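You operate a simulated robot arm through the tools that you are given. There is no shell and no other tool. Be economical: measure what you need, move in short steps, check, and stop when the job is done.

Carry out the task below with a simulated robot arm. There is one attempt and no reset: what you move stays moved.

Task
Put things in order on the counter over the microwave. At the end: the relish jar stands on top of the green apple; the white butter ramekin stands where the orange caramel pot stood; the orange caramel pot stands where the relish jar stood; the brown bread roll is on the grey coaster; whatever was shut is shut again. Leave all else as you found it, and nothing knocked over.

The check looks at the end state, three seconds after you hand in, the way a careful person would. Anything else that was tipped, shoved, dropped, spilled or broken makes it a failure.

Robot
A 6-joint arm with a two-finger parallel gripper, fixed in place. Base frame: the origin is at the foot of the arm, x ahead of it, y to its left, z up; the work surface is at about z = 0. Lengths are in m, angles in degrees, forces in N, time in s.
With the tool pointing down near the work surface it reaches from about 0.18 to 0.46 m from the base axis. Its first joint turns from -70.0 to 70.0 degrees. Payload 1.9 kg.
Tool frame: the origin (TCP) lies between the finger pads and is the grasp point; the fingertips stand 0.023 m ahead of it; z points along the fingers, y is the line along which they close. The gripper opens to 0.094 m. The fingers are 0.038 m wide and 0.01 m thick; the gripper's body (0.054 by 0.096 m) begins 0.039 m behind the TCP.
Orientation is told as [roll, pitch, yaw] about the base's x, y, z axes, in that order, counted from this pose: with the fingers straight down and closing along the base's y, the tool's x points along the base's -x, its y along +y and its z along -z.

Tools
- The arm moves only by the tool nudge_tool. Its argument "moves" is a list of rows, each an object of numbers (a shift or turn left out is 0, a gripper value left out holds the last): "wx", "wy", "wz": the turn, a rotation vector about the tool's x, y, z in degrees; "tx", "ty", "tz": the shift along the tool's x, y, z in m; "fingers": the opening, from 0 (shut) to 1 (fully open). In form: [{"wx": .., "wy": .., "wz": .., "tx": .., "ty": .., "tz": .., "fingers": ..}, ...]. A call has 1 to 20 rows; each row is the pose to reach, as a shift and turn from the pose commanded when the call began, along the tool's axes at that moment. Rows are played at 5 a second. More than 0.05 m and 8.6 degrees between two rows, or a gripper value outside its range, and nothing of the call is played. A pose out of reach is approached as far as the arm can. The call stops where the force on the tool passes 40 N (or 10 N more than at its start, if that is more) or the arm is blocked; 0.2 s more then pass. Each finger travels about 0.108 m/s and halts on what it meets, pressing with about 29 N; the grip force reading is that of the motor and also rises with nothing between the fingers. The clock runs only during rows and for 0.2 s after the last one: add rows that repeat a pose to give the fingers time. The reply holds the time, the measured pose of the TCP, the force on the tool along the base axes, the opening and the grip force, in the units named above and with some noise.
- Cameras (640 x 400 px; columns grow to the right, rows downward): "scene" is fixed at [0.046, 0.3024, 0.4233]; the picture's right is [-0.85, -0.53, 0.00], its down [-0.31, 0.50, -0.81] and it looks along [0.43, -0.69, -0.59] (base axes); focal length 214 px, centre (320, 200). "wrist" rides on the gripper at [-0.039, 0, -0.044] in the tool frame; the picture's right is [0.00, -1.00, 0.00], its down [0.97, 0.00, -0.24] and it looks along [0.24, 0.00, 0.97] (tool axes); focal length 218 px, centre (320, 200). There is no depth. A picture from a camera that has moved, and an enlarged one, comes with that camera's place and axes in the base frame and with its lens.
- grab_frame(camera): a new picture of that camera. No time passes.
- inspect(camera, box): a new picture of the part [left, top, right, bottom] of that camera's present view, enlarged. No time passes.
- finish_job(): hands the job in; it is judged then, once.

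Work in short steps. Places have to be worked out from the pictures, the camera data and where the tool is seen: move nearer, look again, correct. Check each grasp and each placing, and mend what went wrong. You have 120 turns and 76 pictures in all, those below and enlarged ones among them. Open the gripper and draw the arm clear of the work before you hand the job in, unless the task says otherwise; then end with one line.

The tools are called after "Request:" as a command line: name --argument value ..., lists and objects as JSON in quotes. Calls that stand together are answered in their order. nudge_tool: Moves the arm, as the interface text tells. Its arguments: {"type":"object","properties":{"moves":{"type":"array","items":{"type":"object","properties":{"wx":{"type":"number"},"wy":{"type":"number"},"wz":{"type":"number"},"tx":{"type":"number"},"ty":{"type":"number"},"tz":{"type":"number"},"fingers":{"type":"number"}}}}},"required":["moves"]} The other tools are called the same way: grab_frame (camera) takes a picture; inspect (camera, box) takes an enlarged picture of a part of a camera's view; finish_job () hands the job in.

At the start:

```text
time_s: 0.0
tool_pos: [0.2625, 0.0385, 0.3177]
orientation: [0.1, 0.0, -0.1]
wrist_force: [-0.5, -0.7, 0.9]
finger_gap: 0.094
grip_force: 0.1
```

scene: 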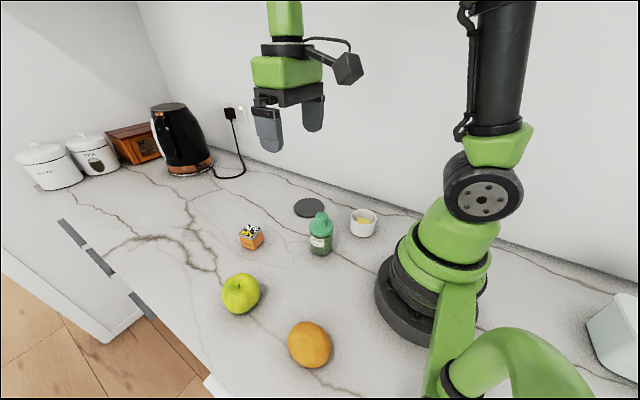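
wrist: 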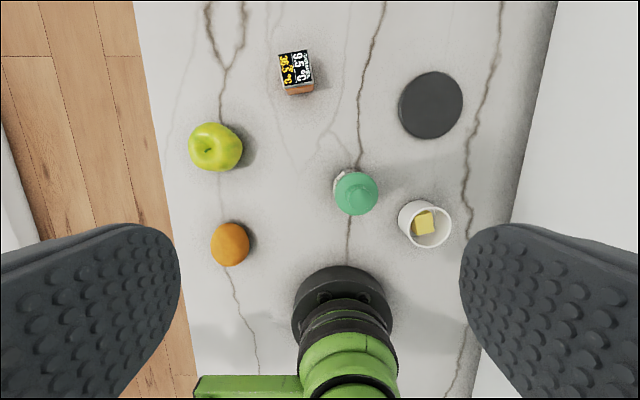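

I'll look closer at the objects first to identify each one.

Request:
inspect --camera "scene" --box '[200, 180, 400, 380]'

Request:
inspect --camera "scene" --box '[10, 80, 270, 240]'

Request:
inspect --camera "wrist" --box '[170, 20, 490, 280]'

```text
2.00 times, centred on (300, 280) of scene
camera zoom: at [0.046, 0.3024, 0.4233], right [-0.85, -0.53, 0.0], down [-0.31, 0.5, -0.81], along [0.43, -0.69, -0.59], focal length 429 px, centre (360, 40)
```

zoom: 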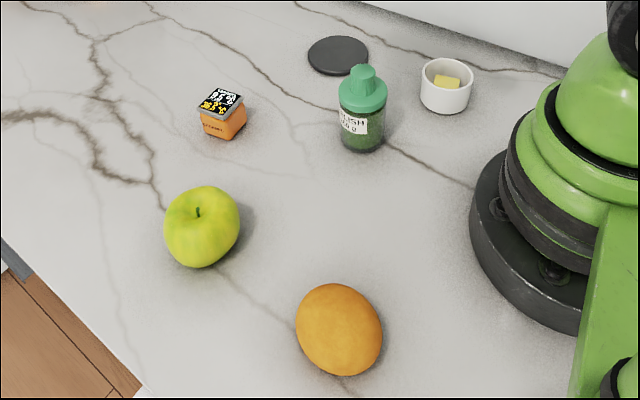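

```text
2.46 times, centred on (140, 160) of scene
camera zoom: at [0.046, 0.3024, 0.4233], right [-0.85, -0.53, 0.0], down [-0.31, 0.5, -0.81], along [0.43, -0.69, -0.59], focal length 528 px, centre (763, 298)
```

zoom: 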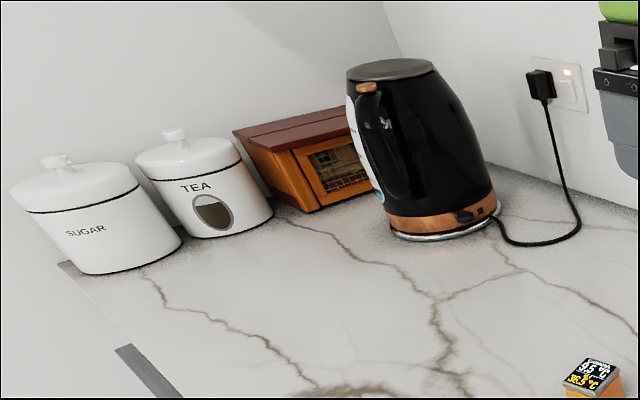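

```text
1.54 times, centred on (330, 150) of wrist
camera zoom: at [0.3022, 0.0385, 0.3611], right [0.0, -1.0, 0.0], down [-0.97, 0.0, 0.24], along [-0.24, 0.0, -0.97], focal length 336 px, centre (305, 277)
```

zoom: 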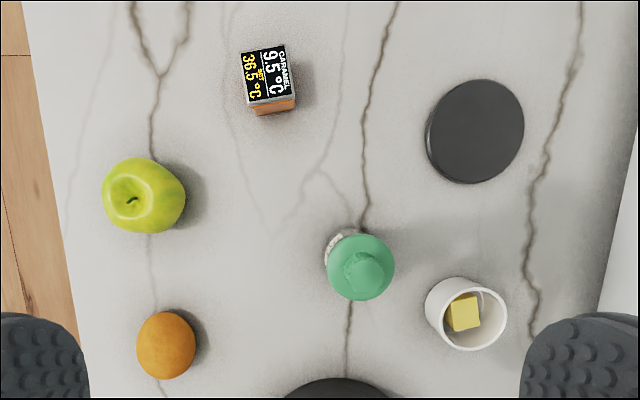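

The brown-orange ovoid at about (0.14, 0.19) is the roll, the coaster is at about (0.36, -0.13), the jar at (0.245, -0.01), the caramel pot at (0.40, 0.07), the ramekin at (0.18, -0.14) and the apple at (0.30, 0.19). I start with the roll and move above it for a closer look.

Request:
nudge_tool --moves '[{"tx": 0.02, "ty": 0.03, "tz": 0.02}, {"tx": 0.04, "ty": 0.06, "tz": 0.04}, {"tx": 0.06, "ty": 0.09, "tz": 0.06}, {"tx": 0.08, "ty": 0.12, "tz": 0.08}, {"tx": 0.11, "ty": 0.152, "tz": 0.1}, {"tx": 0.115, "ty": 0.152, "tz": 0.14}, {"tx": 0.115, "ty": 0.152, "tz": 0.14}]'

Request:
grab_frame --camera "wrist"

Request:
grab_frame --camera "scene"

```text
time_s: 1.6
tool_pos: [0.146, 0.1874, 0.1749]
orientation: [0.1, 0.0, 0.0]
wrist_force: [-0.7, -0.2, -0.3]
finger_gap: 0.094
grip_force: 0.0
```

```text
70 pictures are left
camera wrist: at [0.1853, 0.1881, 0.2189], right [0.0, -1.0, 0.0], down [-0.97, 0.0, 0.24], along [-0.24, 0.0, -0.97], focal length 218 px, centre (320, 200)
```

wrist: 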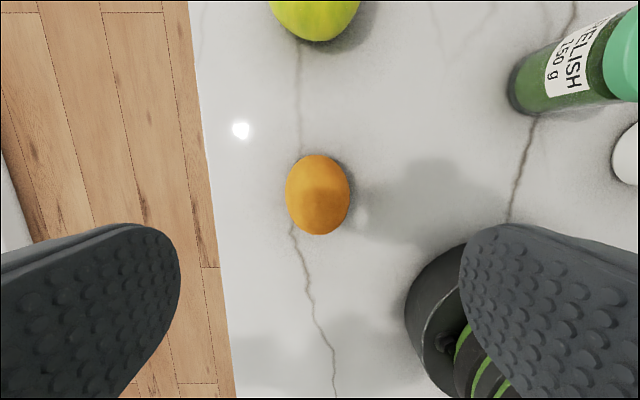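

```text
69 pictures are left
```

scene: 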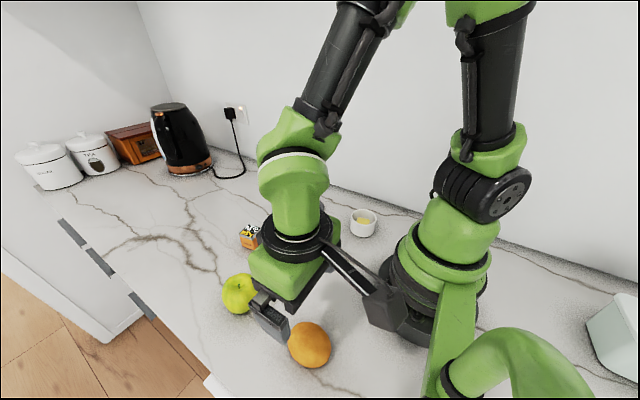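

The roll's centre is at about (0.143, 0.188), almost straight under the tool, about 0.056 wide along y. I descend and close on it.

Request:
nudge_tool --moves '[{"tx": 0.003, "tz": 0.04}, {"tx": 0.003, "tz": 0.08}, {"tx": 0.003, "tz": 0.11}, {"tx": 0.003, "tz": 0.13}, {"tx": 0.003, "tz": 0.145}, {"tx": 0.003, "tz": 0.145}]'

Request:
grab_frame --camera "scene"

```text
time_s: 3.0
tool_pos: [0.148, 0.1915, 0.0303]
orientation: [0.0, 0.0, 0.0]
wrist_force: [0.6, 0.1, -0.3]
finger_gap: 0.0942
grip_force: 0.1
```

```text
68 pictures are left
```

scene: 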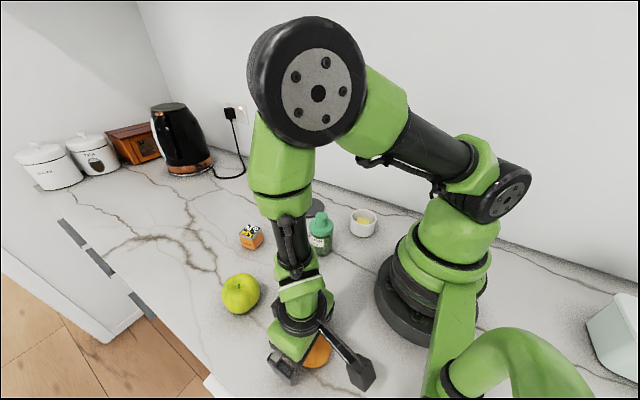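

The fingers straddle the roll. I close on it.

Request:
nudge_tool --moves '[{"fingers": 0.45}, {"fingers": 0.3}, {"fingers": 0.3}]'

Request:
grab_frame --camera "wrist"

```text
time_s: 3.8
tool_pos: [0.1472, 0.1912, 0.0313]
orientation: [0.0, -0.1, -0.1]
wrist_force: [0.1, -0.5, -0.2]
finger_gap: 0.06
grip_force: 9.1
```

```text
67 pictures are left
camera wrist: at [0.1868, 0.1908, 0.0746], right [0.0, -1.0, 0.0], down [-0.97, 0.0, 0.24], along [-0.24, 0.0, -0.97], focal length 218 px, centre (320, 200)
```

wrist: 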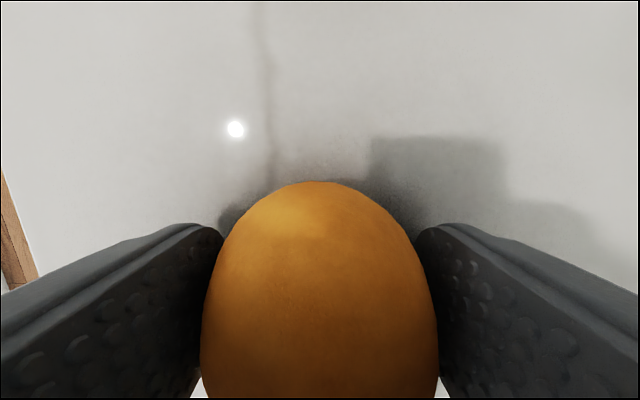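

The gap stopped at 0.060 m with the roll between the pads. I tighten and lift straight up.

Request:
nudge_tool --moves '[{"fingers": 0.0}, {"fingers": 0.0}, {"tz": -0.02}, {"tz": -0.06}, {"tz": -0.1}, {"tz": -0.14}, {"tz": -0.17}, {"tz": -0.17}]'

Request:
grab_frame --camera "wrist"

```text
time_s: 5.6
tool_pos: [0.1464, 0.1909, 0.2008]
orientation: [0.0, -0.1, -0.1]
wrist_force: [0.4, 0.8, -1.5]
finger_gap: 0.0595
grip_force: 9.2
```

```text
66 pictures are left
camera wrist: at [0.1849, 0.191, 0.2456], right [0.0, -1.0, 0.0], down [-0.97, 0.0, 0.24], along [-0.24, 0.0, -0.97], focal length 218 px, centre (320, 200)
```

wrist: 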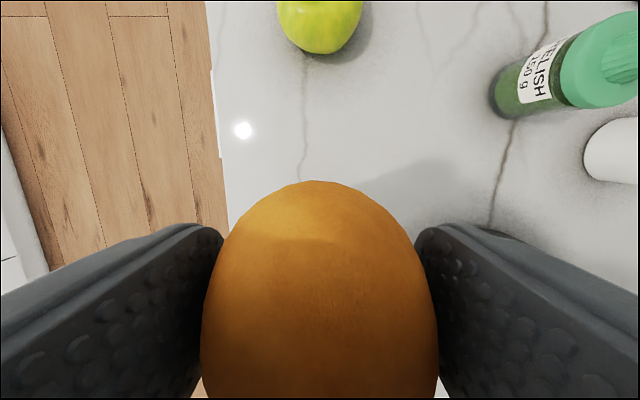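

The roll is held. I carry it high toward the coaster and stop short so the wrist camera can see the coaster.

Request:
nudge_tool --moves '[{"tx": -0.02, "ty": -0.035}, {"tx": -0.04, "ty": -0.075}, {"tx": -0.06, "ty": -0.115}, {"tx": -0.08, "ty": -0.155}, {"tx": -0.1, "ty": -0.195}, {"tx": -0.12, "ty": -0.235}, {"tx": -0.14, "ty": -0.275}, {"tx": -0.16, "ty": -0.31}, {"tx": -0.165, "ty": -0.325}, {"tx": -0.165, "ty": -0.325}]'

Request:
grab_frame --camera "wrist"

```text
time_s: 7.8
tool_pos: [0.3122, -0.137, 0.2029]
orientation: [0.0, 0.1, -0.1]
wrist_force: [0.3, 0.1, -0.4]
finger_gap: 0.0595
grip_force: 9.0
```

```text
65 pictures are left
camera wrist: at [0.3514, -0.136, 0.2469], right [0.0, -1.0, 0.0], down [-0.97, 0.0, 0.24], along [-0.24, 0.0, -0.97], focal length 218 px, centre (320, 200)
```

wrist: 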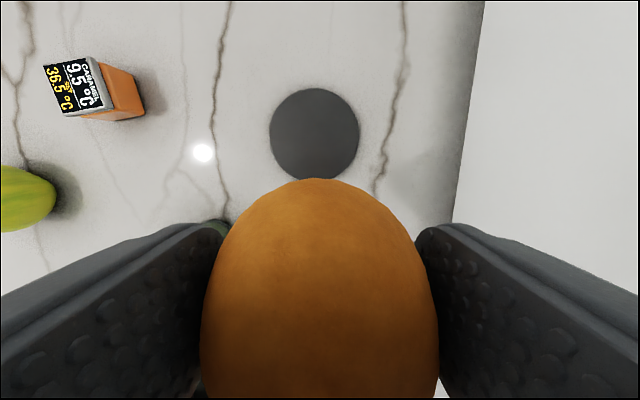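

The coaster's centre is at (0.364, -0.131), radius about 0.047. I move over it and come down to just above touch.

Request:
nudge_tool --moves '[{"tx": -0.03, "ty": 0.005}, {"tx": -0.055, "ty": 0.005, "tz": 0.03}, {"tx": -0.055, "ty": 0.005, "tz": 0.07}, {"tx": -0.055, "ty": 0.005, "tz": 0.11}, {"tx": -0.055, "ty": 0.005, "tz": 0.14}, {"tx": -0.055, "ty": 0.005, "tz": 0.155}, {"tx": -0.055, "ty": 0.005, "tz": 0.165}, {"tx": -0.055, "ty": 0.005, "tz": 0.165}]'

Request:
grab_frame --camera "wrist"

Request:
inspect --camera "scene" --box '[220, 130, 400, 270]'

```text
time_s: 9.6
tool_pos: [0.3658, -0.1295, 0.0374]
orientation: [-0.1, -0.2, 0.0]
wrist_force: [1.1, -2.2, 8.4]
finger_gap: 0.0589
grip_force: 9.1
```

```text
64 pictures are left
camera wrist: at [0.4048, -0.13, 0.0813], right [0.0, -1.0, 0.0], down [-0.97, 0.0, 0.24], along [-0.24, 0.0, -0.97], focal length 218 px, centre (320, 200)
```

wrist: 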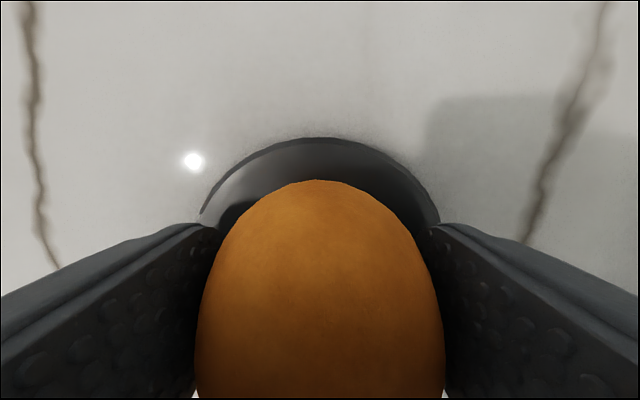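

```text
2.86 times, centred on (310, 200) of scene
camera zoom: at [0.0459, 0.3024, 0.4233], right [-0.85, -0.53, 0.0], down [-0.31, 0.5, -0.81], along [0.43, -0.69, -0.59], focal length 613 px, centre (349, 200)
```

zoom: 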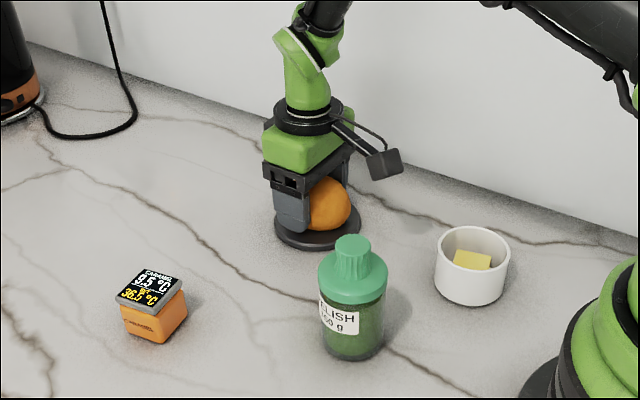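

A contact force of 8 N shows the roll is resting on the coaster. I open slowly and withdraw.

Request:
nudge_tool --moves '[{"tz": -0.0015}, {"tz": -0.0015, "fingers": 0.68}, {"tz": -0.0015, "fingers": 0.75}, {"tz": -0.0015, "fingers": 0.85}, {"tz": -0.0015, "fingers": 1.0}, {"tz": -0.03, "fingers": 1.0}, {"tz": -0.07}, {"tz": -0.11}, {"tz": -0.15}, {"tz": -0.18}, {"tz": -0.18}]'

Request:
grab_frame --camera "wrist"

```text
time_s: 12.0
tool_pos: [0.3658, -0.1289, 0.2144]
orientation: [0.0, 0.0, -0.1]
wrist_force: [0.2, -0.3, -0.4]
finger_gap: 0.0941
grip_force: 0.1
```

```text
62 pictures are left
camera wrist: at [0.4059, -0.1286, 0.2585], right [0.0, -1.0, 0.0], down [-0.97, 0.0, 0.24], along [-0.24, 0.0, -0.97], focal length 218 px, centre (320, 200)
```

wrist: 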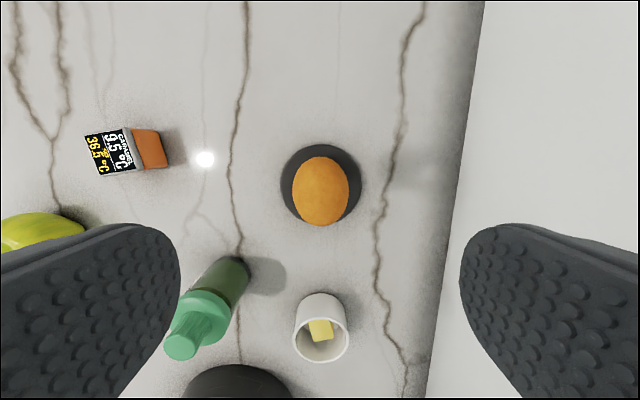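

The roll sits well on the coaster. Next I move above the jar for a top-down look.

Request:
nudge_tool --moves '[{"tx": 0.03, "ty": 0.03, "tz": -0.01}, {"tx": 0.06, "ty": 0.06, "tz": -0.02}, {"tx": 0.09, "ty": 0.09, "tz": -0.03}, {"tx": 0.12, "ty": 0.12, "tz": -0.03}, {"tx": 0.125, "ty": 0.12, "tz": -0.02}, {"tx": 0.125, "ty": 0.12, "tz": -0.02}]'

Request:
grab_frame --camera "wrist"

Request:
inspect --camera "scene" --box '[200, 190, 380, 330]'

```text
time_s: 13.4
tool_pos: [0.2412, -0.008, 0.2354]
orientation: [0.0, -0.1, 0.0]
wrist_force: [-0.9, 0.6, 0.0]
finger_gap: 0.094
grip_force: 0.1
```

```text
61 pictures are left
camera wrist: at [0.2805, -0.008, 0.2787], right [0.0, -1.0, 0.0], down [-0.97, 0.0, 0.24], along [-0.24, 0.0, -0.97], focal length 218 px, centre (320, 200)
```

wrist: 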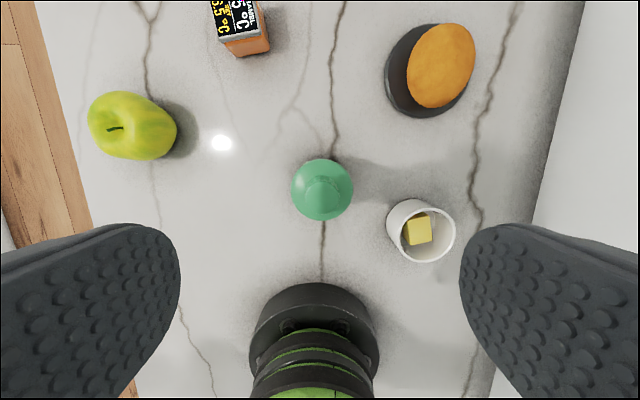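

```text
2.86 times, centred on (290, 260) of scene
camera zoom: at [0.0459, 0.3024, 0.4233], right [-0.85, -0.53, 0.0], down [-0.31, 0.5, -0.81], along [0.43, -0.69, -0.59], focal length 613 px, centre (406, 29)
```

zoom: 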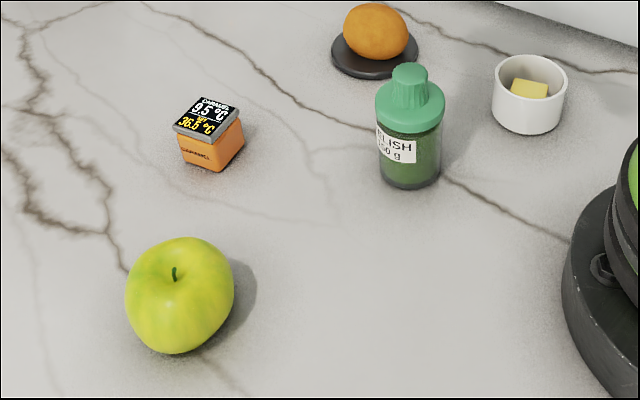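

The jar's axis is at about (0.243, -0.012), knob top at about z 0.117 and collar at z 0.08-0.09. I descend until the fingers straddle the collar, keeping the palm clear of the knob.

Request:
nudge_tool --moves '[{"tx": -0.002, "ty": -0.003, "tz": 0.04}, {"tx": -0.002, "ty": -0.003, "tz": 0.08}, {"tx": -0.002, "ty": -0.003, "tz": 0.11}, {"tx": -0.002, "ty": -0.003, "tz": 0.13}, {"tx": -0.002, "ty": -0.003, "tz": 0.145}, {"tx": -0.002, "ty": -0.003, "tz": 0.149}, {"tx": -0.002, "ty": -0.003, "tz": 0.149}]'

Request:
grab_frame --camera "wrist"

Request:
inspect --camera "scene" --box '[250, 150, 390, 270]'

```text
time_s: 15.0
tool_pos: [0.2413, -0.0129, 0.085]
orientation: [0.0, 0.1, -0.1]
wrist_force: [-0.5, 0.3, -1.4]
finger_gap: 0.0939
grip_force: 0.2
```

```text
59 pictures are left
camera wrist: at [0.2814, -0.0118, 0.1301], right [0.0, -1.0, 0.0], down [-0.97, 0.0, 0.24], along [-0.24, 0.0, -0.97], focal length 218 px, centre (320, 200)
```

wrist: 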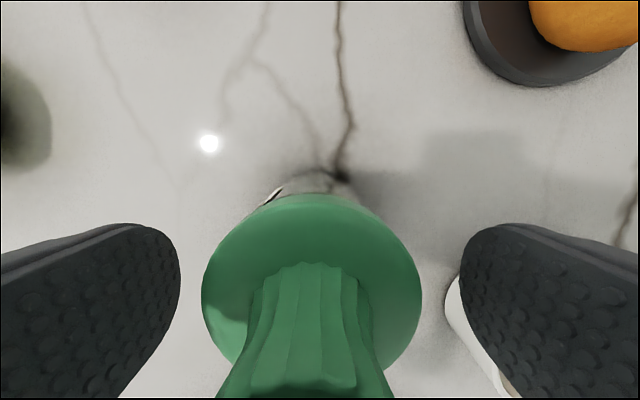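

```text
3.33 times, centred on (320, 210) of scene
camera zoom: at [0.046, 0.3024, 0.4233], right [-0.85, -0.53, 0.0], down [-0.31, 0.5, -0.81], along [0.43, -0.69, -0.59], focal length 715 px, centre (320, 167)
```

zoom: 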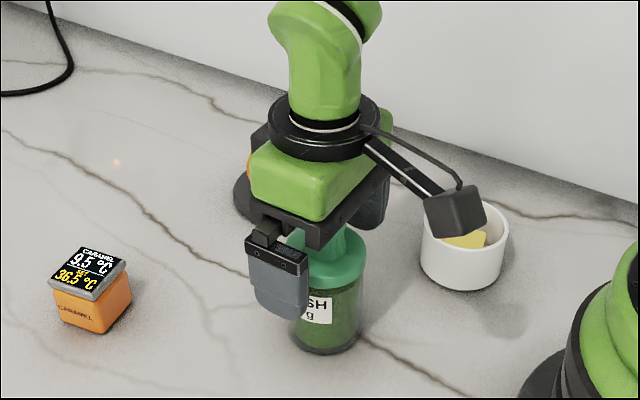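

The collar appears centred at about (0.248, -0.010), so I shift +5 mm in x and +1.5 mm in y, then close gently.

Request:
nudge_tool --moves '[{"tx": -0.005, "ty": 0.0015}, {"tx": -0.005, "ty": 0.0015, "fingers": 0.75}, {"tx": -0.005, "ty": 0.0015, "fingers": 0.6}, {"tx": -0.005, "ty": 0.0015, "fingers": 0.45}, {"tx": -0.005, "ty": 0.0015, "fingers": 0.3}]'

Request:
grab_frame --camera "wrist"

```text
time_s: 16.2
tool_pos: [0.2479, -0.0104, 0.0866]
orientation: [0.0, 0.0, -0.1]
wrist_force: [0.5, -0.7, 0.1]
finger_gap: 0.0553
grip_force: 28.7
```

```text
57 pictures are left
camera wrist: at [0.2861, -0.0109, 0.1305], right [0.0, -1.0, 0.0], down [-0.97, 0.0, 0.24], along [-0.24, 0.0, -0.97], focal length 218 px, centre (320, 200)
```

wrist: 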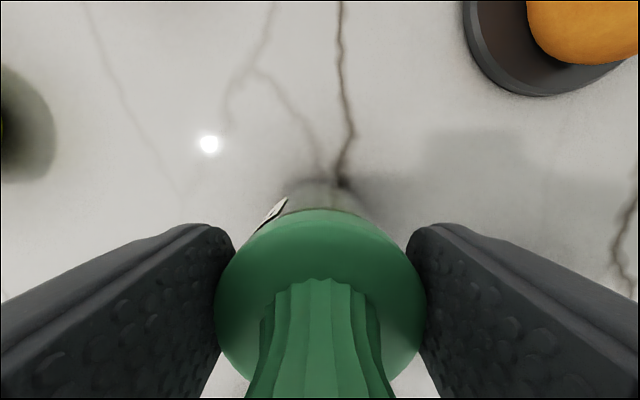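

The collar is gripped with a gap of 0.055. I lift 3 cm and check that the jar comes up whole.

Request:
nudge_tool --moves '[{"fingers": 0.2}, {"tz": -0.01}, {"tz": -0.02}, {"tz": -0.03}, {"tz": -0.03}]'

Request:
inspect --camera "scene" --box '[250, 150, 390, 270]'

```text
time_s: 17.4
tool_pos: [0.2471, -0.0115, 0.1187]
orientation: [0.0, 0.0, -0.1]
wrist_force: [-0.4, -1.0, -2.8]
finger_gap: 0.0552
grip_force: 29.3
```

```text
3.33 times, centred on (320, 210) of scene
camera zoom: at [0.046, 0.3024, 0.4233], right [-0.85, -0.53, 0.0], down [-0.31, 0.5, -0.81], along [0.43, -0.69, -0.59], focal length 715 px, centre (320, 167)
```

zoom: 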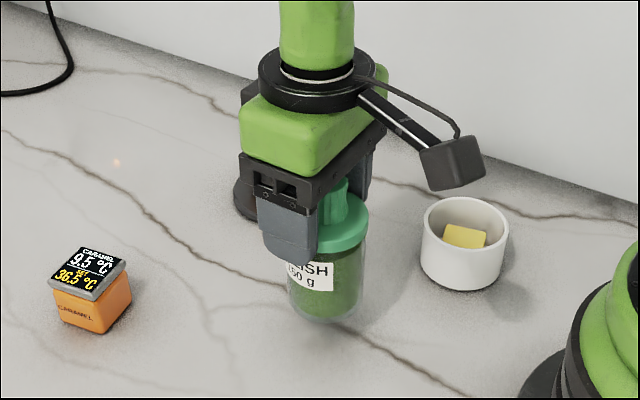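

The whole jar came up with its lid. I carry it high toward the apple, staying short of it in x to look at the apple's top.

Request:
nudge_tool --moves '[{"tz": -0.04}, {"tz": -0.08}, {"ty": 0.03, "tz": -0.11}, {"ty": 0.07, "tz": -0.13}, {"ty": 0.11, "tz": -0.14}, {"ty": 0.15, "tz": -0.14}, {"tx": 0.01, "ty": 0.18, "tz": -0.14}, {"tx": 0.02, "ty": 0.201, "tz": -0.14}, {"tx": 0.02, "ty": 0.201, "tz": -0.14}, {"tx": 0.02, "ty": 0.201, "tz": -0.14}]'

Request:
grab_frame --camera "wrist"

Request:
inspect --camera "scene" --box '[190, 250, 290, 330]'

```text
time_s: 19.6
tool_pos: [0.2252, 0.1906, 0.2573]
orientation: [-0.1, 0.0, -0.1]
wrist_force: [0.3, -0.4, -2.1]
finger_gap: 0.0554
grip_force: 29.6
```

```text
55 pictures are left
camera wrist: at [0.2648, 0.1914, 0.3021], right [0.0, -1.0, 0.0], down [-0.97, 0.0, 0.24], along [-0.24, 0.0, -0.97], focal length 218 px, centre (320, 200)
```

wrist: 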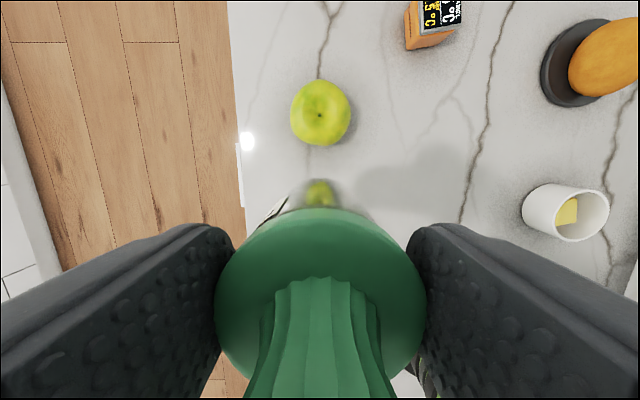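

```text
5.00 times, centred on (240, 290) of scene
camera zoom: at [0.046, 0.3024, 0.4233], right [-0.85, -0.53, 0.0], down [-0.31, 0.5, -0.81], along [0.43, -0.69, -0.59], focal length 1072 px, centre (720, -250)
```

zoom: 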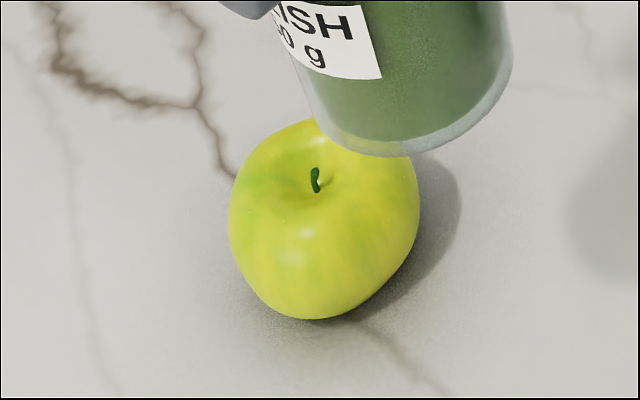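

The stem is at roughly (0.293, 0.192) and the apple's crown at z of about 0.07. I shift 3.5 cm forward so the camera is right above the apple for a better fix.

Request:
nudge_tool --moves '[{"tx": -0.034}, {"tx": -0.034}, {"tx": -0.034}]'

Request:
inspect --camera "wrist" --box '[270, 90, 370, 210]'

```text
time_s: 20.4
tool_pos: [0.2612, 0.1904, 0.2596]
orientation: [0.0, 0.0, -0.1]
wrist_force: [0.1, 0.6, -3.2]
finger_gap: 0.0553
grip_force: 29.1
```

```text
3.33 times, centred on (320, 150) of wrist
camera zoom: at [0.3006, 0.1909, 0.3034], right [0.0, -1.0, 0.0], down [-0.97, 0.0, 0.24], along [-0.24, 0.0, -0.97], focal length 728 px, centre (320, 367)
```

zoom: 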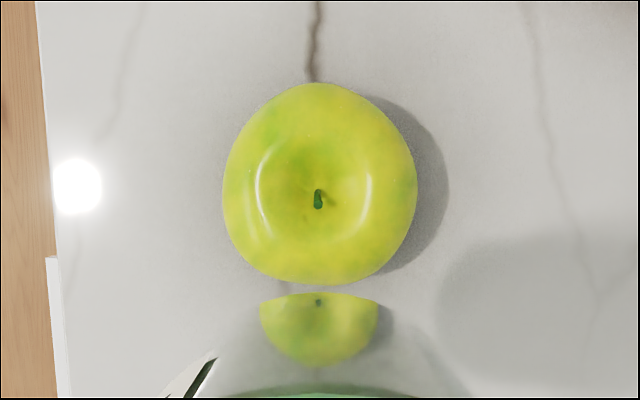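

The apple is centred at (0.3015, 0.191) and its dimple ring at about (0.298, 0.192), so I aim the jar axis at (0.2995, 0.1915). I go over it and down to roughly 1 cm above the crown.

Request:
nudge_tool --moves '[{"tx": -0.02, "ty": 0.0015}, {"tx": -0.039, "ty": 0.0015}, {"tx": -0.039, "ty": 0.0015, "tz": 0.03}, {"tx": -0.039, "ty": 0.0015, "tz": 0.06}, {"tx": -0.039, "ty": 0.0015, "tz": 0.08}, {"tx": -0.039, "ty": 0.0015, "tz": 0.092}, {"tx": -0.039, "ty": 0.0015, "tz": 0.092}, {"tx": -0.039, "ty": 0.0015, "tz": 0.092}]'

Request:
inspect --camera "scene" --box '[180, 220, 300, 330]'

```text
time_s: 22.2
tool_pos: [0.3021, 0.1886, 0.1665]
orientation: [0.1, 0.0, -0.1]
wrist_force: [-0.2, 0.0, -2.1]
finger_gap: 0.0554
grip_force: 29.1
```

```text
3.64 times, centred on (240, 275) of scene
camera zoom: at [0.046, 0.3024, 0.4233], right [-0.85, -0.53, 0.0], down [-0.31, 0.5, -0.81], along [0.43, -0.69, -0.59], focal length 780 px, centre (611, -73)
```

zoom: 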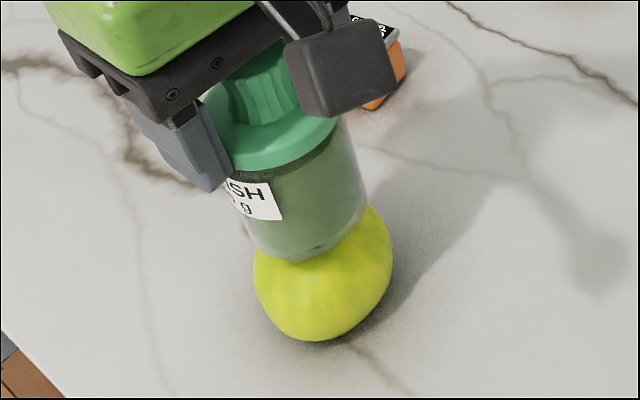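

The jar hangs over the apple, well aligned along the vertical. I lower 6 mm in small steps and read the force.

Request:
nudge_tool --moves '[{"tz": 0.002}, {"tz": 0.004}, {"tz": 0.006}, {"tz": 0.006}]'

```text
time_s: 23.2
tool_pos: [0.3005, 0.1918, 0.1605]
orientation: [0.0, 0.0, -0.1]
wrist_force: [0.2, 0.0, -2.6]
finger_gap: 0.055
grip_force: 29.3
```

No contact yet; the base is at about z 0.072. I lower 4 mm more.

Request:
nudge_tool --moves '[{"tz": 0.001}, {"tz": 0.002}, {"tz": 0.003}, {"tz": 0.004}, {"tz": 0.004}]'

Request:
inspect --camera "scene" --box '[180, 220, 300, 330]'

```text
time_s: 24.4
tool_pos: [0.3008, 0.1904, 0.1554]
orientation: [0.1, 0.0, -0.2]
wrist_force: [-0.5, -0.3, -3.2]
finger_gap: 0.0552
grip_force: 29.0
```

```text
3.64 times, centred on (240, 275) of scene
camera zoom: at [0.046, 0.3024, 0.4233], right [-0.85, -0.53, 0.0], down [-0.31, 0.5, -0.81], along [0.43, -0.69, -0.59], focal length 780 px, centre (611, -73)
```

zoom: 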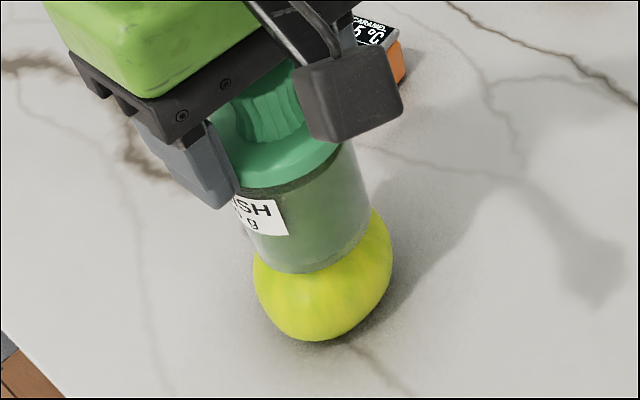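

Still no contact at base z of about 0.068. I lower 3 mm more.

Request:
nudge_tool --moves '[{"tz": 0.001}, {"tz": 0.002}, {"tz": 0.003}, {"tz": 0.003}]'

```text
time_s: 25.4
tool_pos: [0.3016, 0.1905, 0.1529]
orientation: [0.1, 0.0, -0.1]
wrist_force: [0.2, 0.8, -2.8]
finger_gap: 0.0555
grip_force: 29.1
```

Still free. I lower 2 mm more.

Request:
nudge_tool --moves '[{"tz": 0.001}, {"tz": 0.002}, {"tz": 0.002}]'

```text
time_s: 26.2
tool_pos: [0.301, 0.1899, 0.1509]
orientation: [0.0, 0.0, -0.2]
wrist_force: [0.5, 0.6, -2.8]
finger_gap: 0.0553
grip_force: 28.7
```

Still free at base z of about 0.063. Another 2 mm, with a look.

Request:
nudge_tool --moves '[{"tz": 0.001}, {"tz": 0.002}, {"tz": 0.002}]'

Request:
inspect --camera "scene" --box '[200, 240, 280, 330]'

```text
time_s: 27.0
tool_pos: [0.3015, 0.1895, 0.1482]
orientation: [0.0, 0.0, -0.1]
wrist_force: [0.0, -0.1, -1.9]
finger_gap: 0.0554
grip_force: 28.9
```

```text
4.44 times, centred on (240, 285) of scene
camera zoom: at [0.046, 0.3024, 0.4233], right [-0.85, -0.53, 0.0], down [-0.31, 0.5, -0.81], along [0.43, -0.69, -0.59], focal length 953 px, centre (676, -178)
```

zoom: 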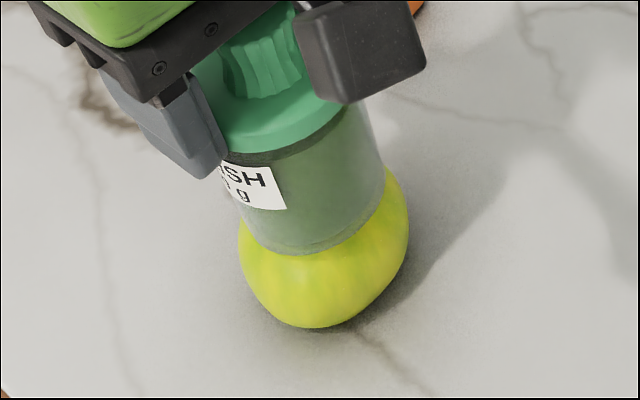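

The force is -1.9 N, perhaps the first touch. I go 1 mm more and hold to read.

Request:
nudge_tool --moves '[{"tz": 0.0005}, {"tz": 0.001}, {"tz": 0.001}]'

```text
time_s: 27.8
tool_pos: [0.3, 0.1928, 0.1479]
orientation: [0.0, 0.0, -0.1]
wrist_force: [0.0, -0.2, -3.4]
finger_gap: 0.0555
grip_force: 29.0
```

Still free at about 0.060. I continue 1.5 mm.

Request:
nudge_tool --moves '[{"tz": 0.0005}, {"tz": 0.001}, {"tz": 0.0015}, {"tz": 0.0015}]'

```text
time_s: 28.8
tool_pos: [0.3007, 0.1903, 0.1462]
orientation: [0.1, -0.1, -0.1]
wrist_force: [1.6, 0.1, 9.3]
finger_gap: 0.0554
grip_force: 28.9
```

Contact: 9 N upward, so the crown is at about z 0.059. I back off 1 mm and read again so the jar isn't pressed when released.

Request:
nudge_tool --moves '[{"tz": -0.0005}, {"tz": -0.0008}, {"tz": -0.0008}]'

Request:
grab_frame --camera "wrist"

```text
time_s: 29.6
tool_pos: [0.3012, 0.1908, 0.1468]
orientation: [0.0, 0.1, -0.1]
wrist_force: [0.3, -0.1, -3.8]
finger_gap: 0.0551
grip_force: 28.5
```

```text
49 pictures are left
camera wrist: at [0.3393, 0.1916, 0.1917], right [0.0, -1.0, 0.0], down [-0.97, 0.0, 0.24], along [-0.24, 0.0, -0.97], focal length 218 px, centre (320, 200)
```

wrist: 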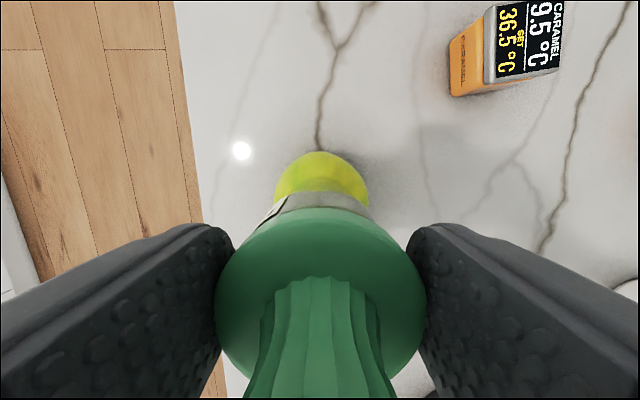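

Free again, so contact is within 0.8 mm. I lower 0.5 mm for light contact, then open the fingers slowly.

Request:
nudge_tool --moves '[{"tz": 0.0005}, {"tz": 0.0005}, {"tz": 0.0005, "fingers": 0.57}, {"tz": 0.0005, "fingers": 0.6}, {"tz": 0.0005, "fingers": 0.62}, {"tz": 0.0005, "fingers": 0.64}, {"tz": 0.0005, "fingers": 0.66}, {"tz": 0.0005, "fingers": 0.68}, {"tz": 0.0005, "fingers": 0.7}, {"tz": 0.0005, "fingers": 0.7}]'

Request:
grab_frame --camera "wrist"

Request:
inspect --camera "scene" --box '[200, 240, 280, 330]'

```text
time_s: 31.8
tool_pos: [0.3002, 0.1893, 0.1474]
orientation: [-0.1, 0.1, 0.0]
wrist_force: [0.7, 0.4, 0.4]
finger_gap: 0.0659
grip_force: 0.0
```

```text
48 pictures are left
camera wrist: at [0.3389, 0.191, 0.1913], right [0.0, -1.0, 0.0], down [-0.97, 0.0, 0.24], along [-0.24, 0.0, -0.97], focal length 218 px, centre (320, 200)
```

wrist: 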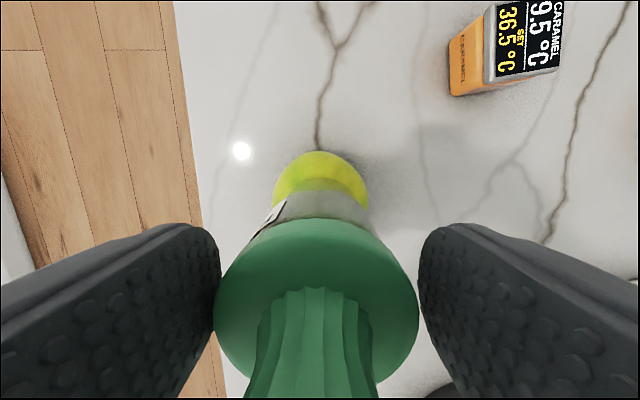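

```text
4.44 times, centred on (240, 285) of scene
camera zoom: at [0.046, 0.3024, 0.4233], right [-0.85, -0.53, 0.0], down [-0.31, 0.5, -0.81], along [0.43, -0.69, -0.59], focal length 953 px, centre (676, -178)
```

zoom: 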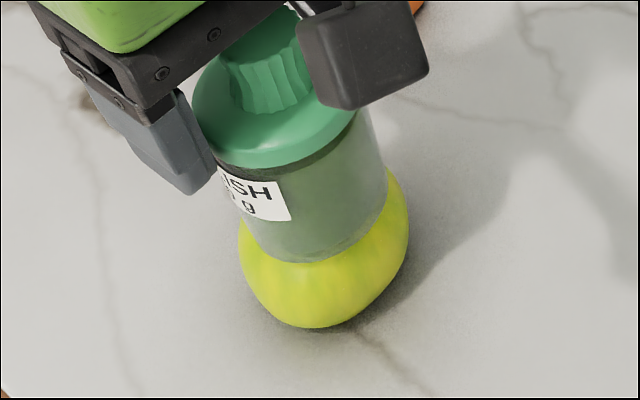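

The jar settled with a slight lean of about 2-3°, toward -x. I open a little further and wait to see whether it stays put before withdrawing.

Request:
nudge_tool --moves '[{"fingers": 0.72}, {"fingers": 0.75}, {"fingers": 0.78}, {"fingers": 0.78}, {"fingers": 0.78}, {"fingers": 0.78}]'

Request:
grab_frame --camera "wrist"

```text
time_s: 33.2
tool_pos: [0.2988, 0.1905, 0.1479]
orientation: [0.0, 0.1, 0.0]
wrist_force: [0.1, 1.0, -0.6]
finger_gap: 0.0733
grip_force: 0.0
```

```text
46 pictures are left
camera wrist: at [0.3389, 0.191, 0.1913], right [0.0, -1.0, 0.0], down [-0.97, 0.0, 0.24], along [-0.24, 0.0, -0.97], focal length 218 px, centre (320, 200)
```

wrist: 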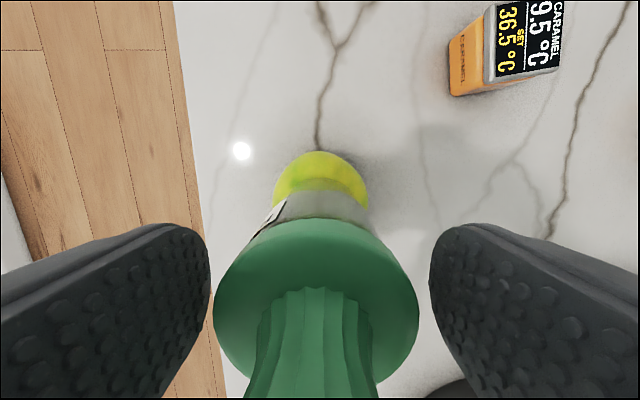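

The jar didn't move as the fingers opened, so it stands by itself. I open fully and rise straight up.

Request:
nudge_tool --moves '[{"fingers": 0.9}, {"fingers": 1.0}, {"tz": -0.02}, {"tz": -0.05}, {"tz": -0.09}, {"tz": -0.13}, {"tz": -0.15}, {"tz": -0.15}]'

Request:
grab_frame --camera "scene"

Request:
grab_frame --camera "wrist"

```text
time_s: 35.0
tool_pos: [0.3033, 0.1929, 0.3005]
orientation: [0.0, 0.0, -0.1]
wrist_force: [-0.4, 0.9, -0.3]
finger_gap: 0.0939
grip_force: 0.0
```

```text
45 pictures are left
```

scene: 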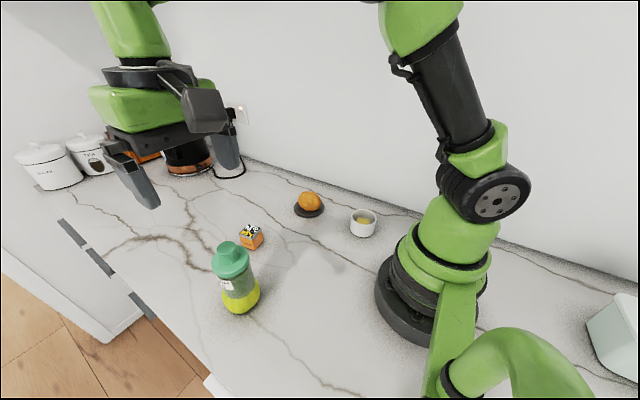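

```text
44 pictures are left
camera wrist: at [0.342, 0.193, 0.3442], right [0.0, -1.0, 0.0], down [-0.97, 0.0, 0.24], along [-0.24, 0.0, -0.97], focal length 218 px, centre (320, 200)
```

wrist: 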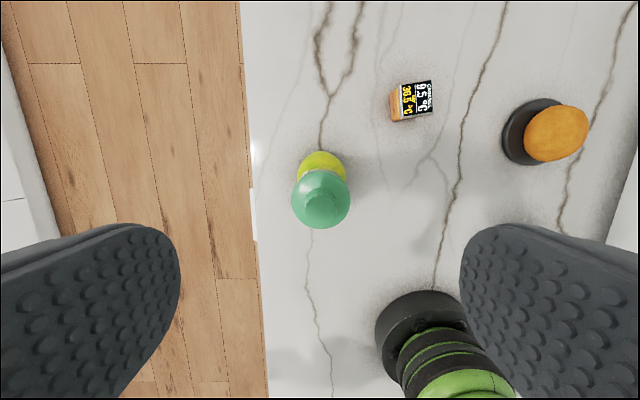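

The jar stands on the apple. Next is the caramel pot at about (0.40, 0.075); I move sideways at height and then down for a closer look.

Request:
nudge_tool --moves '[{"tx": -0.015, "ty": -0.03}, {"tx": -0.03, "ty": -0.06}, {"tx": -0.045, "ty": -0.09}, {"tx": -0.06, "ty": -0.12}, {"tx": -0.06, "ty": -0.12, "tz": 0.04}, {"tx": -0.06, "ty": -0.12, "tz": 0.08}, {"tx": -0.06, "ty": -0.12, "tz": 0.12}, {"tx": -0.06, "ty": -0.12, "tz": 0.12}]'

Request:
grab_frame --camera "wrist"

Request:
inspect --camera "scene" --box '[190, 200, 310, 320]'

```text
time_s: 36.8
tool_pos: [0.36, 0.0706, 0.1791]
orientation: [0.0, 0.0, -0.1]
wrist_force: [0.2, 0.1, 0.1]
finger_gap: 0.0938
grip_force: 0.0
```

```text
43 pictures are left
camera wrist: at [0.3992, 0.0717, 0.2235], right [0.0, -1.0, 0.0], down [-0.97, 0.0, 0.24], along [-0.24, 0.0, -0.97], focal length 218 px, centre (320, 200)
```

wrist: 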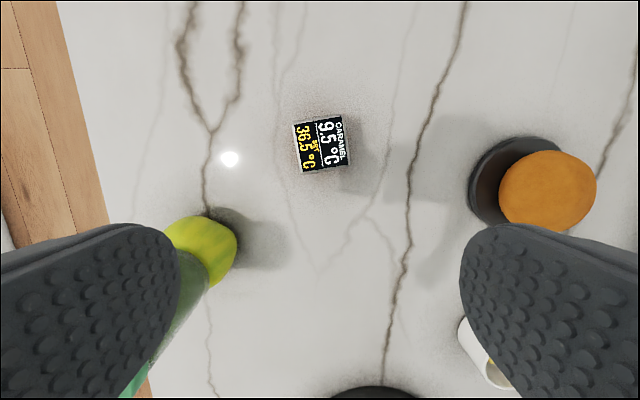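

```text
3.33 times, centred on (250, 260) of scene
camera zoom: at [0.046, 0.3024, 0.4233], right [-0.85, -0.53, 0.0], down [-0.31, 0.5, -0.81], along [0.43, -0.69, -0.59], focal length 715 px, centre (553, 0)
```

zoom: 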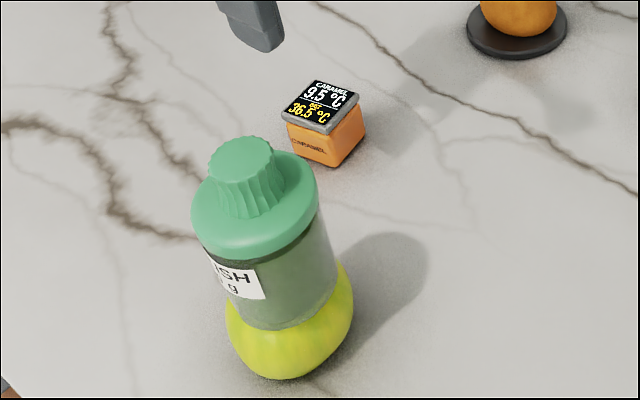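

The pot is at (0.4005, 0.071), a cube about 0.044 wide, turned about 9.5°. I turn the gripper to match, move over it and descend.

Request:
nudge_tool --moves '[{"tx": -0.021, "wz": -5}, {"tx": -0.0415, "wz": -9.5}, {"tx": -0.0415, "wz": -9.5, "tz": 0.04}, {"tx": -0.0415, "wz": -9.5, "tz": 0.07}, {"tx": -0.0415, "wz": -9.5, "tz": 0.09}, {"tx": -0.0415, "wz": -9.5, "tz": 0.09}]'

Request:
grab_frame --camera "wrist"

```text
time_s: 38.2
tool_pos: [0.4018, 0.0724, 0.088]
orientation: [0.1, 0.1, 9.4]
wrist_force: [-0.6, 0.6, 0.2]
finger_gap: 0.0942
grip_force: 0.1
```

```text
41 pictures are left
camera wrist: at [0.4396, 0.079, 0.1324], right [0.16, -0.99, 0.0], down [-0.96, -0.16, 0.24], along [-0.24, -0.04, -0.97], focal length 218 px, centre (320, 200)
```

wrist: 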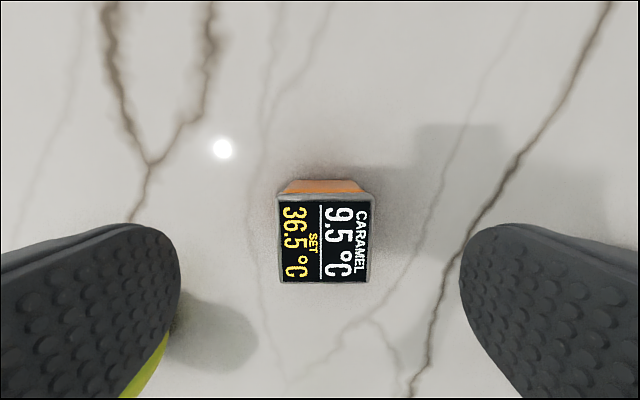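

The pot's top is aligned, its centre about 2.5 mm toward tool +x, top at z of about 0.039. I correct, descend and close.

Request:
nudge_tool --moves '[{"tx": 0.0025, "ty": -0.0014, "tz": 0.02}, {"tx": 0.0025, "ty": -0.0014, "tz": 0.04}, {"tx": 0.0025, "ty": -0.0014, "tz": 0.058}, {"tx": 0.0025, "ty": -0.0014, "tz": 0.058}, {"tx": 0.0025, "ty": -0.0014, "tz": 0.058, "fingers": 0.7}, {"tx": 0.0025, "ty": -0.0014, "tz": 0.058, "fingers": 0.55}, {"tx": 0.0025, "ty": -0.0014, "tz": 0.058, "fingers": 0.4}, {"tx": 0.0025, "ty": -0.0014, "tz": 0.058, "fingers": 0.25}, {"tx": 0.0025, "ty": -0.0014, "tz": 0.058, "fingers": 0.25}]'

Request:
grab_frame --camera "wrist"

```text
time_s: 40.2
tool_pos: [0.3976, 0.0689, 0.0289]
orientation: [-0.1, 0.0, 9.4]
wrist_force: [-0.1, -0.3, -0.4]
finger_gap: 0.0417
grip_force: 29.5
```

```text
40 pictures are left
camera wrist: at [0.4362, 0.0776, 0.073], right [0.16, -0.99, 0.0], down [-0.96, -0.16, 0.24], along [-0.24, -0.04, -0.97], focal length 218 px, centre (320, 200)
```

wrist: 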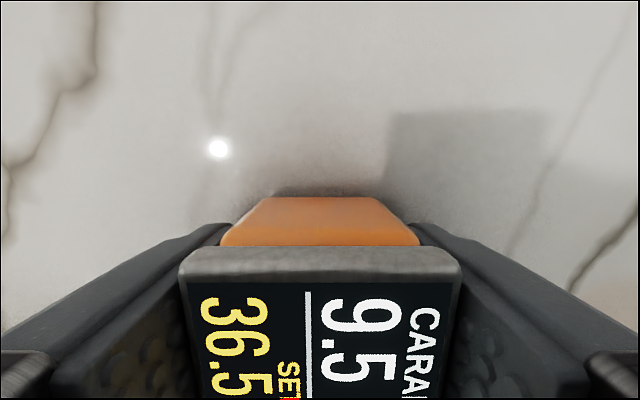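

The pot is gripped square, with a gap of 0.0417, at (0.399, 0.070); I record that as the ramekin's target. I lift it and carry it at height over the jar's old spot (0.246, -0.011).

Request:
nudge_tool --moves '[{"tz": -0.015}, {"tz": -0.04}, {"tz": -0.08}, {"tx": 0.02, "ty": -0.007, "tz": -0.11}, {"tx": 0.06, "ty": -0.02, "tz": -0.12, "wz": 3}, {"tx": 0.1, "ty": -0.033, "tz": -0.12, "wz": 6}, {"tx": 0.14, "ty": -0.046, "tz": -0.12, "wz": 9}, {"tx": 0.1643, "ty": -0.0546, "tz": -0.12, "wz": 9.5}, {"tx": 0.1643, "ty": -0.0546, "tz": -0.12, "wz": 9.5}]'

Request:
grab_frame --camera "wrist"

Request:
grab_frame --camera "scene"

```text
time_s: 42.2
tool_pos: [0.2448, -0.0133, 0.1486]
orientation: [0.1, -0.1, -0.1]
wrist_force: [-0.3, 0.1, -1.7]
finger_gap: 0.0416
grip_force: 28.9
```

```text
39 pictures are left
camera wrist: at [0.2839, -0.013, 0.1922], right [0.0, -1.0, 0.0], down [-0.97, 0.0, 0.24], along [-0.24, 0.0, -0.97], focal length 218 px, centre (320, 200)
```

wrist: 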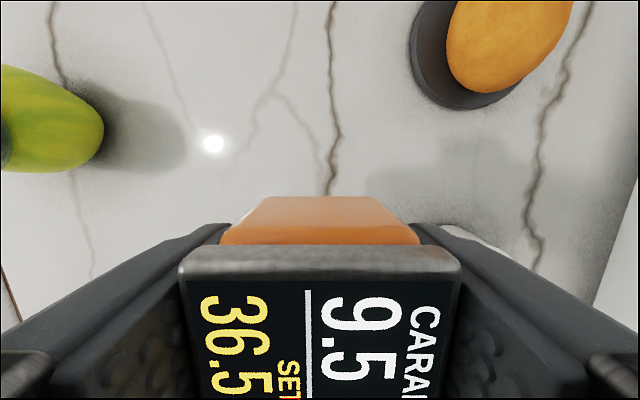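

```text
38 pictures are left
```

scene: 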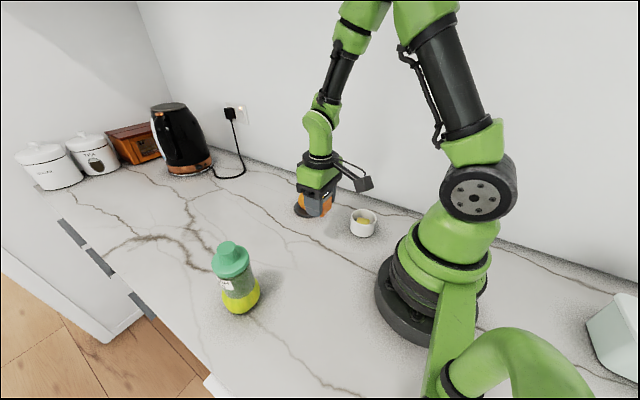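

The pot is held level near the jar's spot. The camera pose suggests I'm 1-2 mm short in x and y; I correct that and lower to just above the counter.

Request:
nudge_tool --moves '[{"tx": -0.0015, "ty": 0.0015, "tz": 0.03}, {"tx": -0.0015, "ty": 0.0015, "tz": 0.07}, {"tx": -0.0015, "ty": 0.0015, "tz": 0.1}, {"tx": -0.0015, "ty": 0.0015, "tz": 0.112}, {"tx": -0.0015, "ty": 0.0015, "tz": 0.119}, {"tx": -0.0015, "ty": 0.0015, "tz": 0.119}]'

Request:
grab_frame --camera "wrist"

```text
time_s: 43.6
tool_pos: [0.249, -0.0103, 0.0298]
orientation: [0.0, 0.0, -0.1]
wrist_force: [-0.1, 0.4, -0.6]
finger_gap: 0.042
grip_force: 29.1
```

```text
37 pictures are left
camera wrist: at [0.2869, -0.0101, 0.073], right [0.0, -1.0, 0.0], down [-0.97, 0.0, 0.24], along [-0.24, 0.0, -0.97], focal length 218 px, centre (320, 200)
```

wrist: 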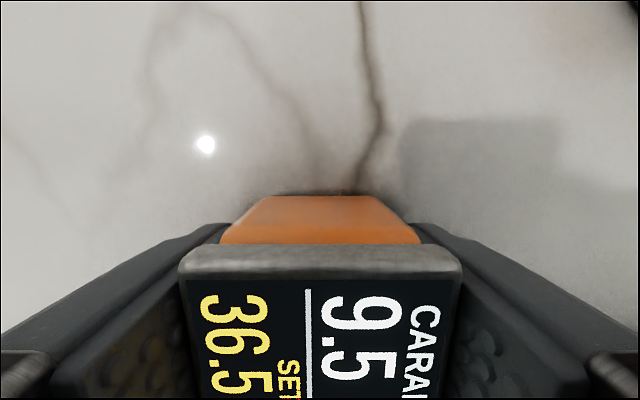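

Position is about (0.247, -0.010). I lower the last millimetre, open slowly and rise.

Request:
nudge_tool --moves '[{"tz": 0.0008}, {"tz": 0.0008, "fingers": 0.44}, {"tz": 0.0008, "fingers": 0.5}, {"tz": 0.0008, "fingers": 0.6}, {"tz": 0.0008, "fingers": 0.75}, {"tz": 0.0008, "fingers": 0.75}, {"tz": -0.02, "fingers": 0.75}, {"tz": -0.06}, {"tz": -0.1, "fingers": 1.0}, {"tz": -0.14}, {"tz": -0.18}, {"tz": -0.18}]'

Request:
grab_frame --camera "wrist"

```text
time_s: 46.2
tool_pos: [0.2479, -0.0103, 0.2085]
orientation: [0.0, -0.1, -0.1]
wrist_force: [0.5, 0.4, -0.5]
finger_gap: 0.0938
grip_force: 0.0
```

```text
36 pictures are left
camera wrist: at [0.2863, -0.0099, 0.2528], right [0.0, -1.0, 0.0], down [-0.97, 0.0, 0.24], along [-0.24, 0.0, -0.97], focal length 218 px, centre (320, 200)
```

wrist: 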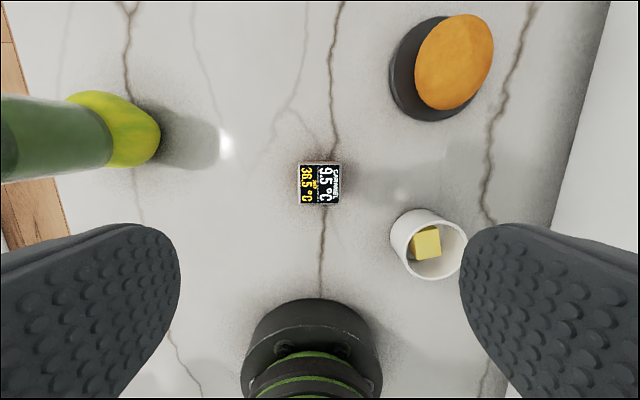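

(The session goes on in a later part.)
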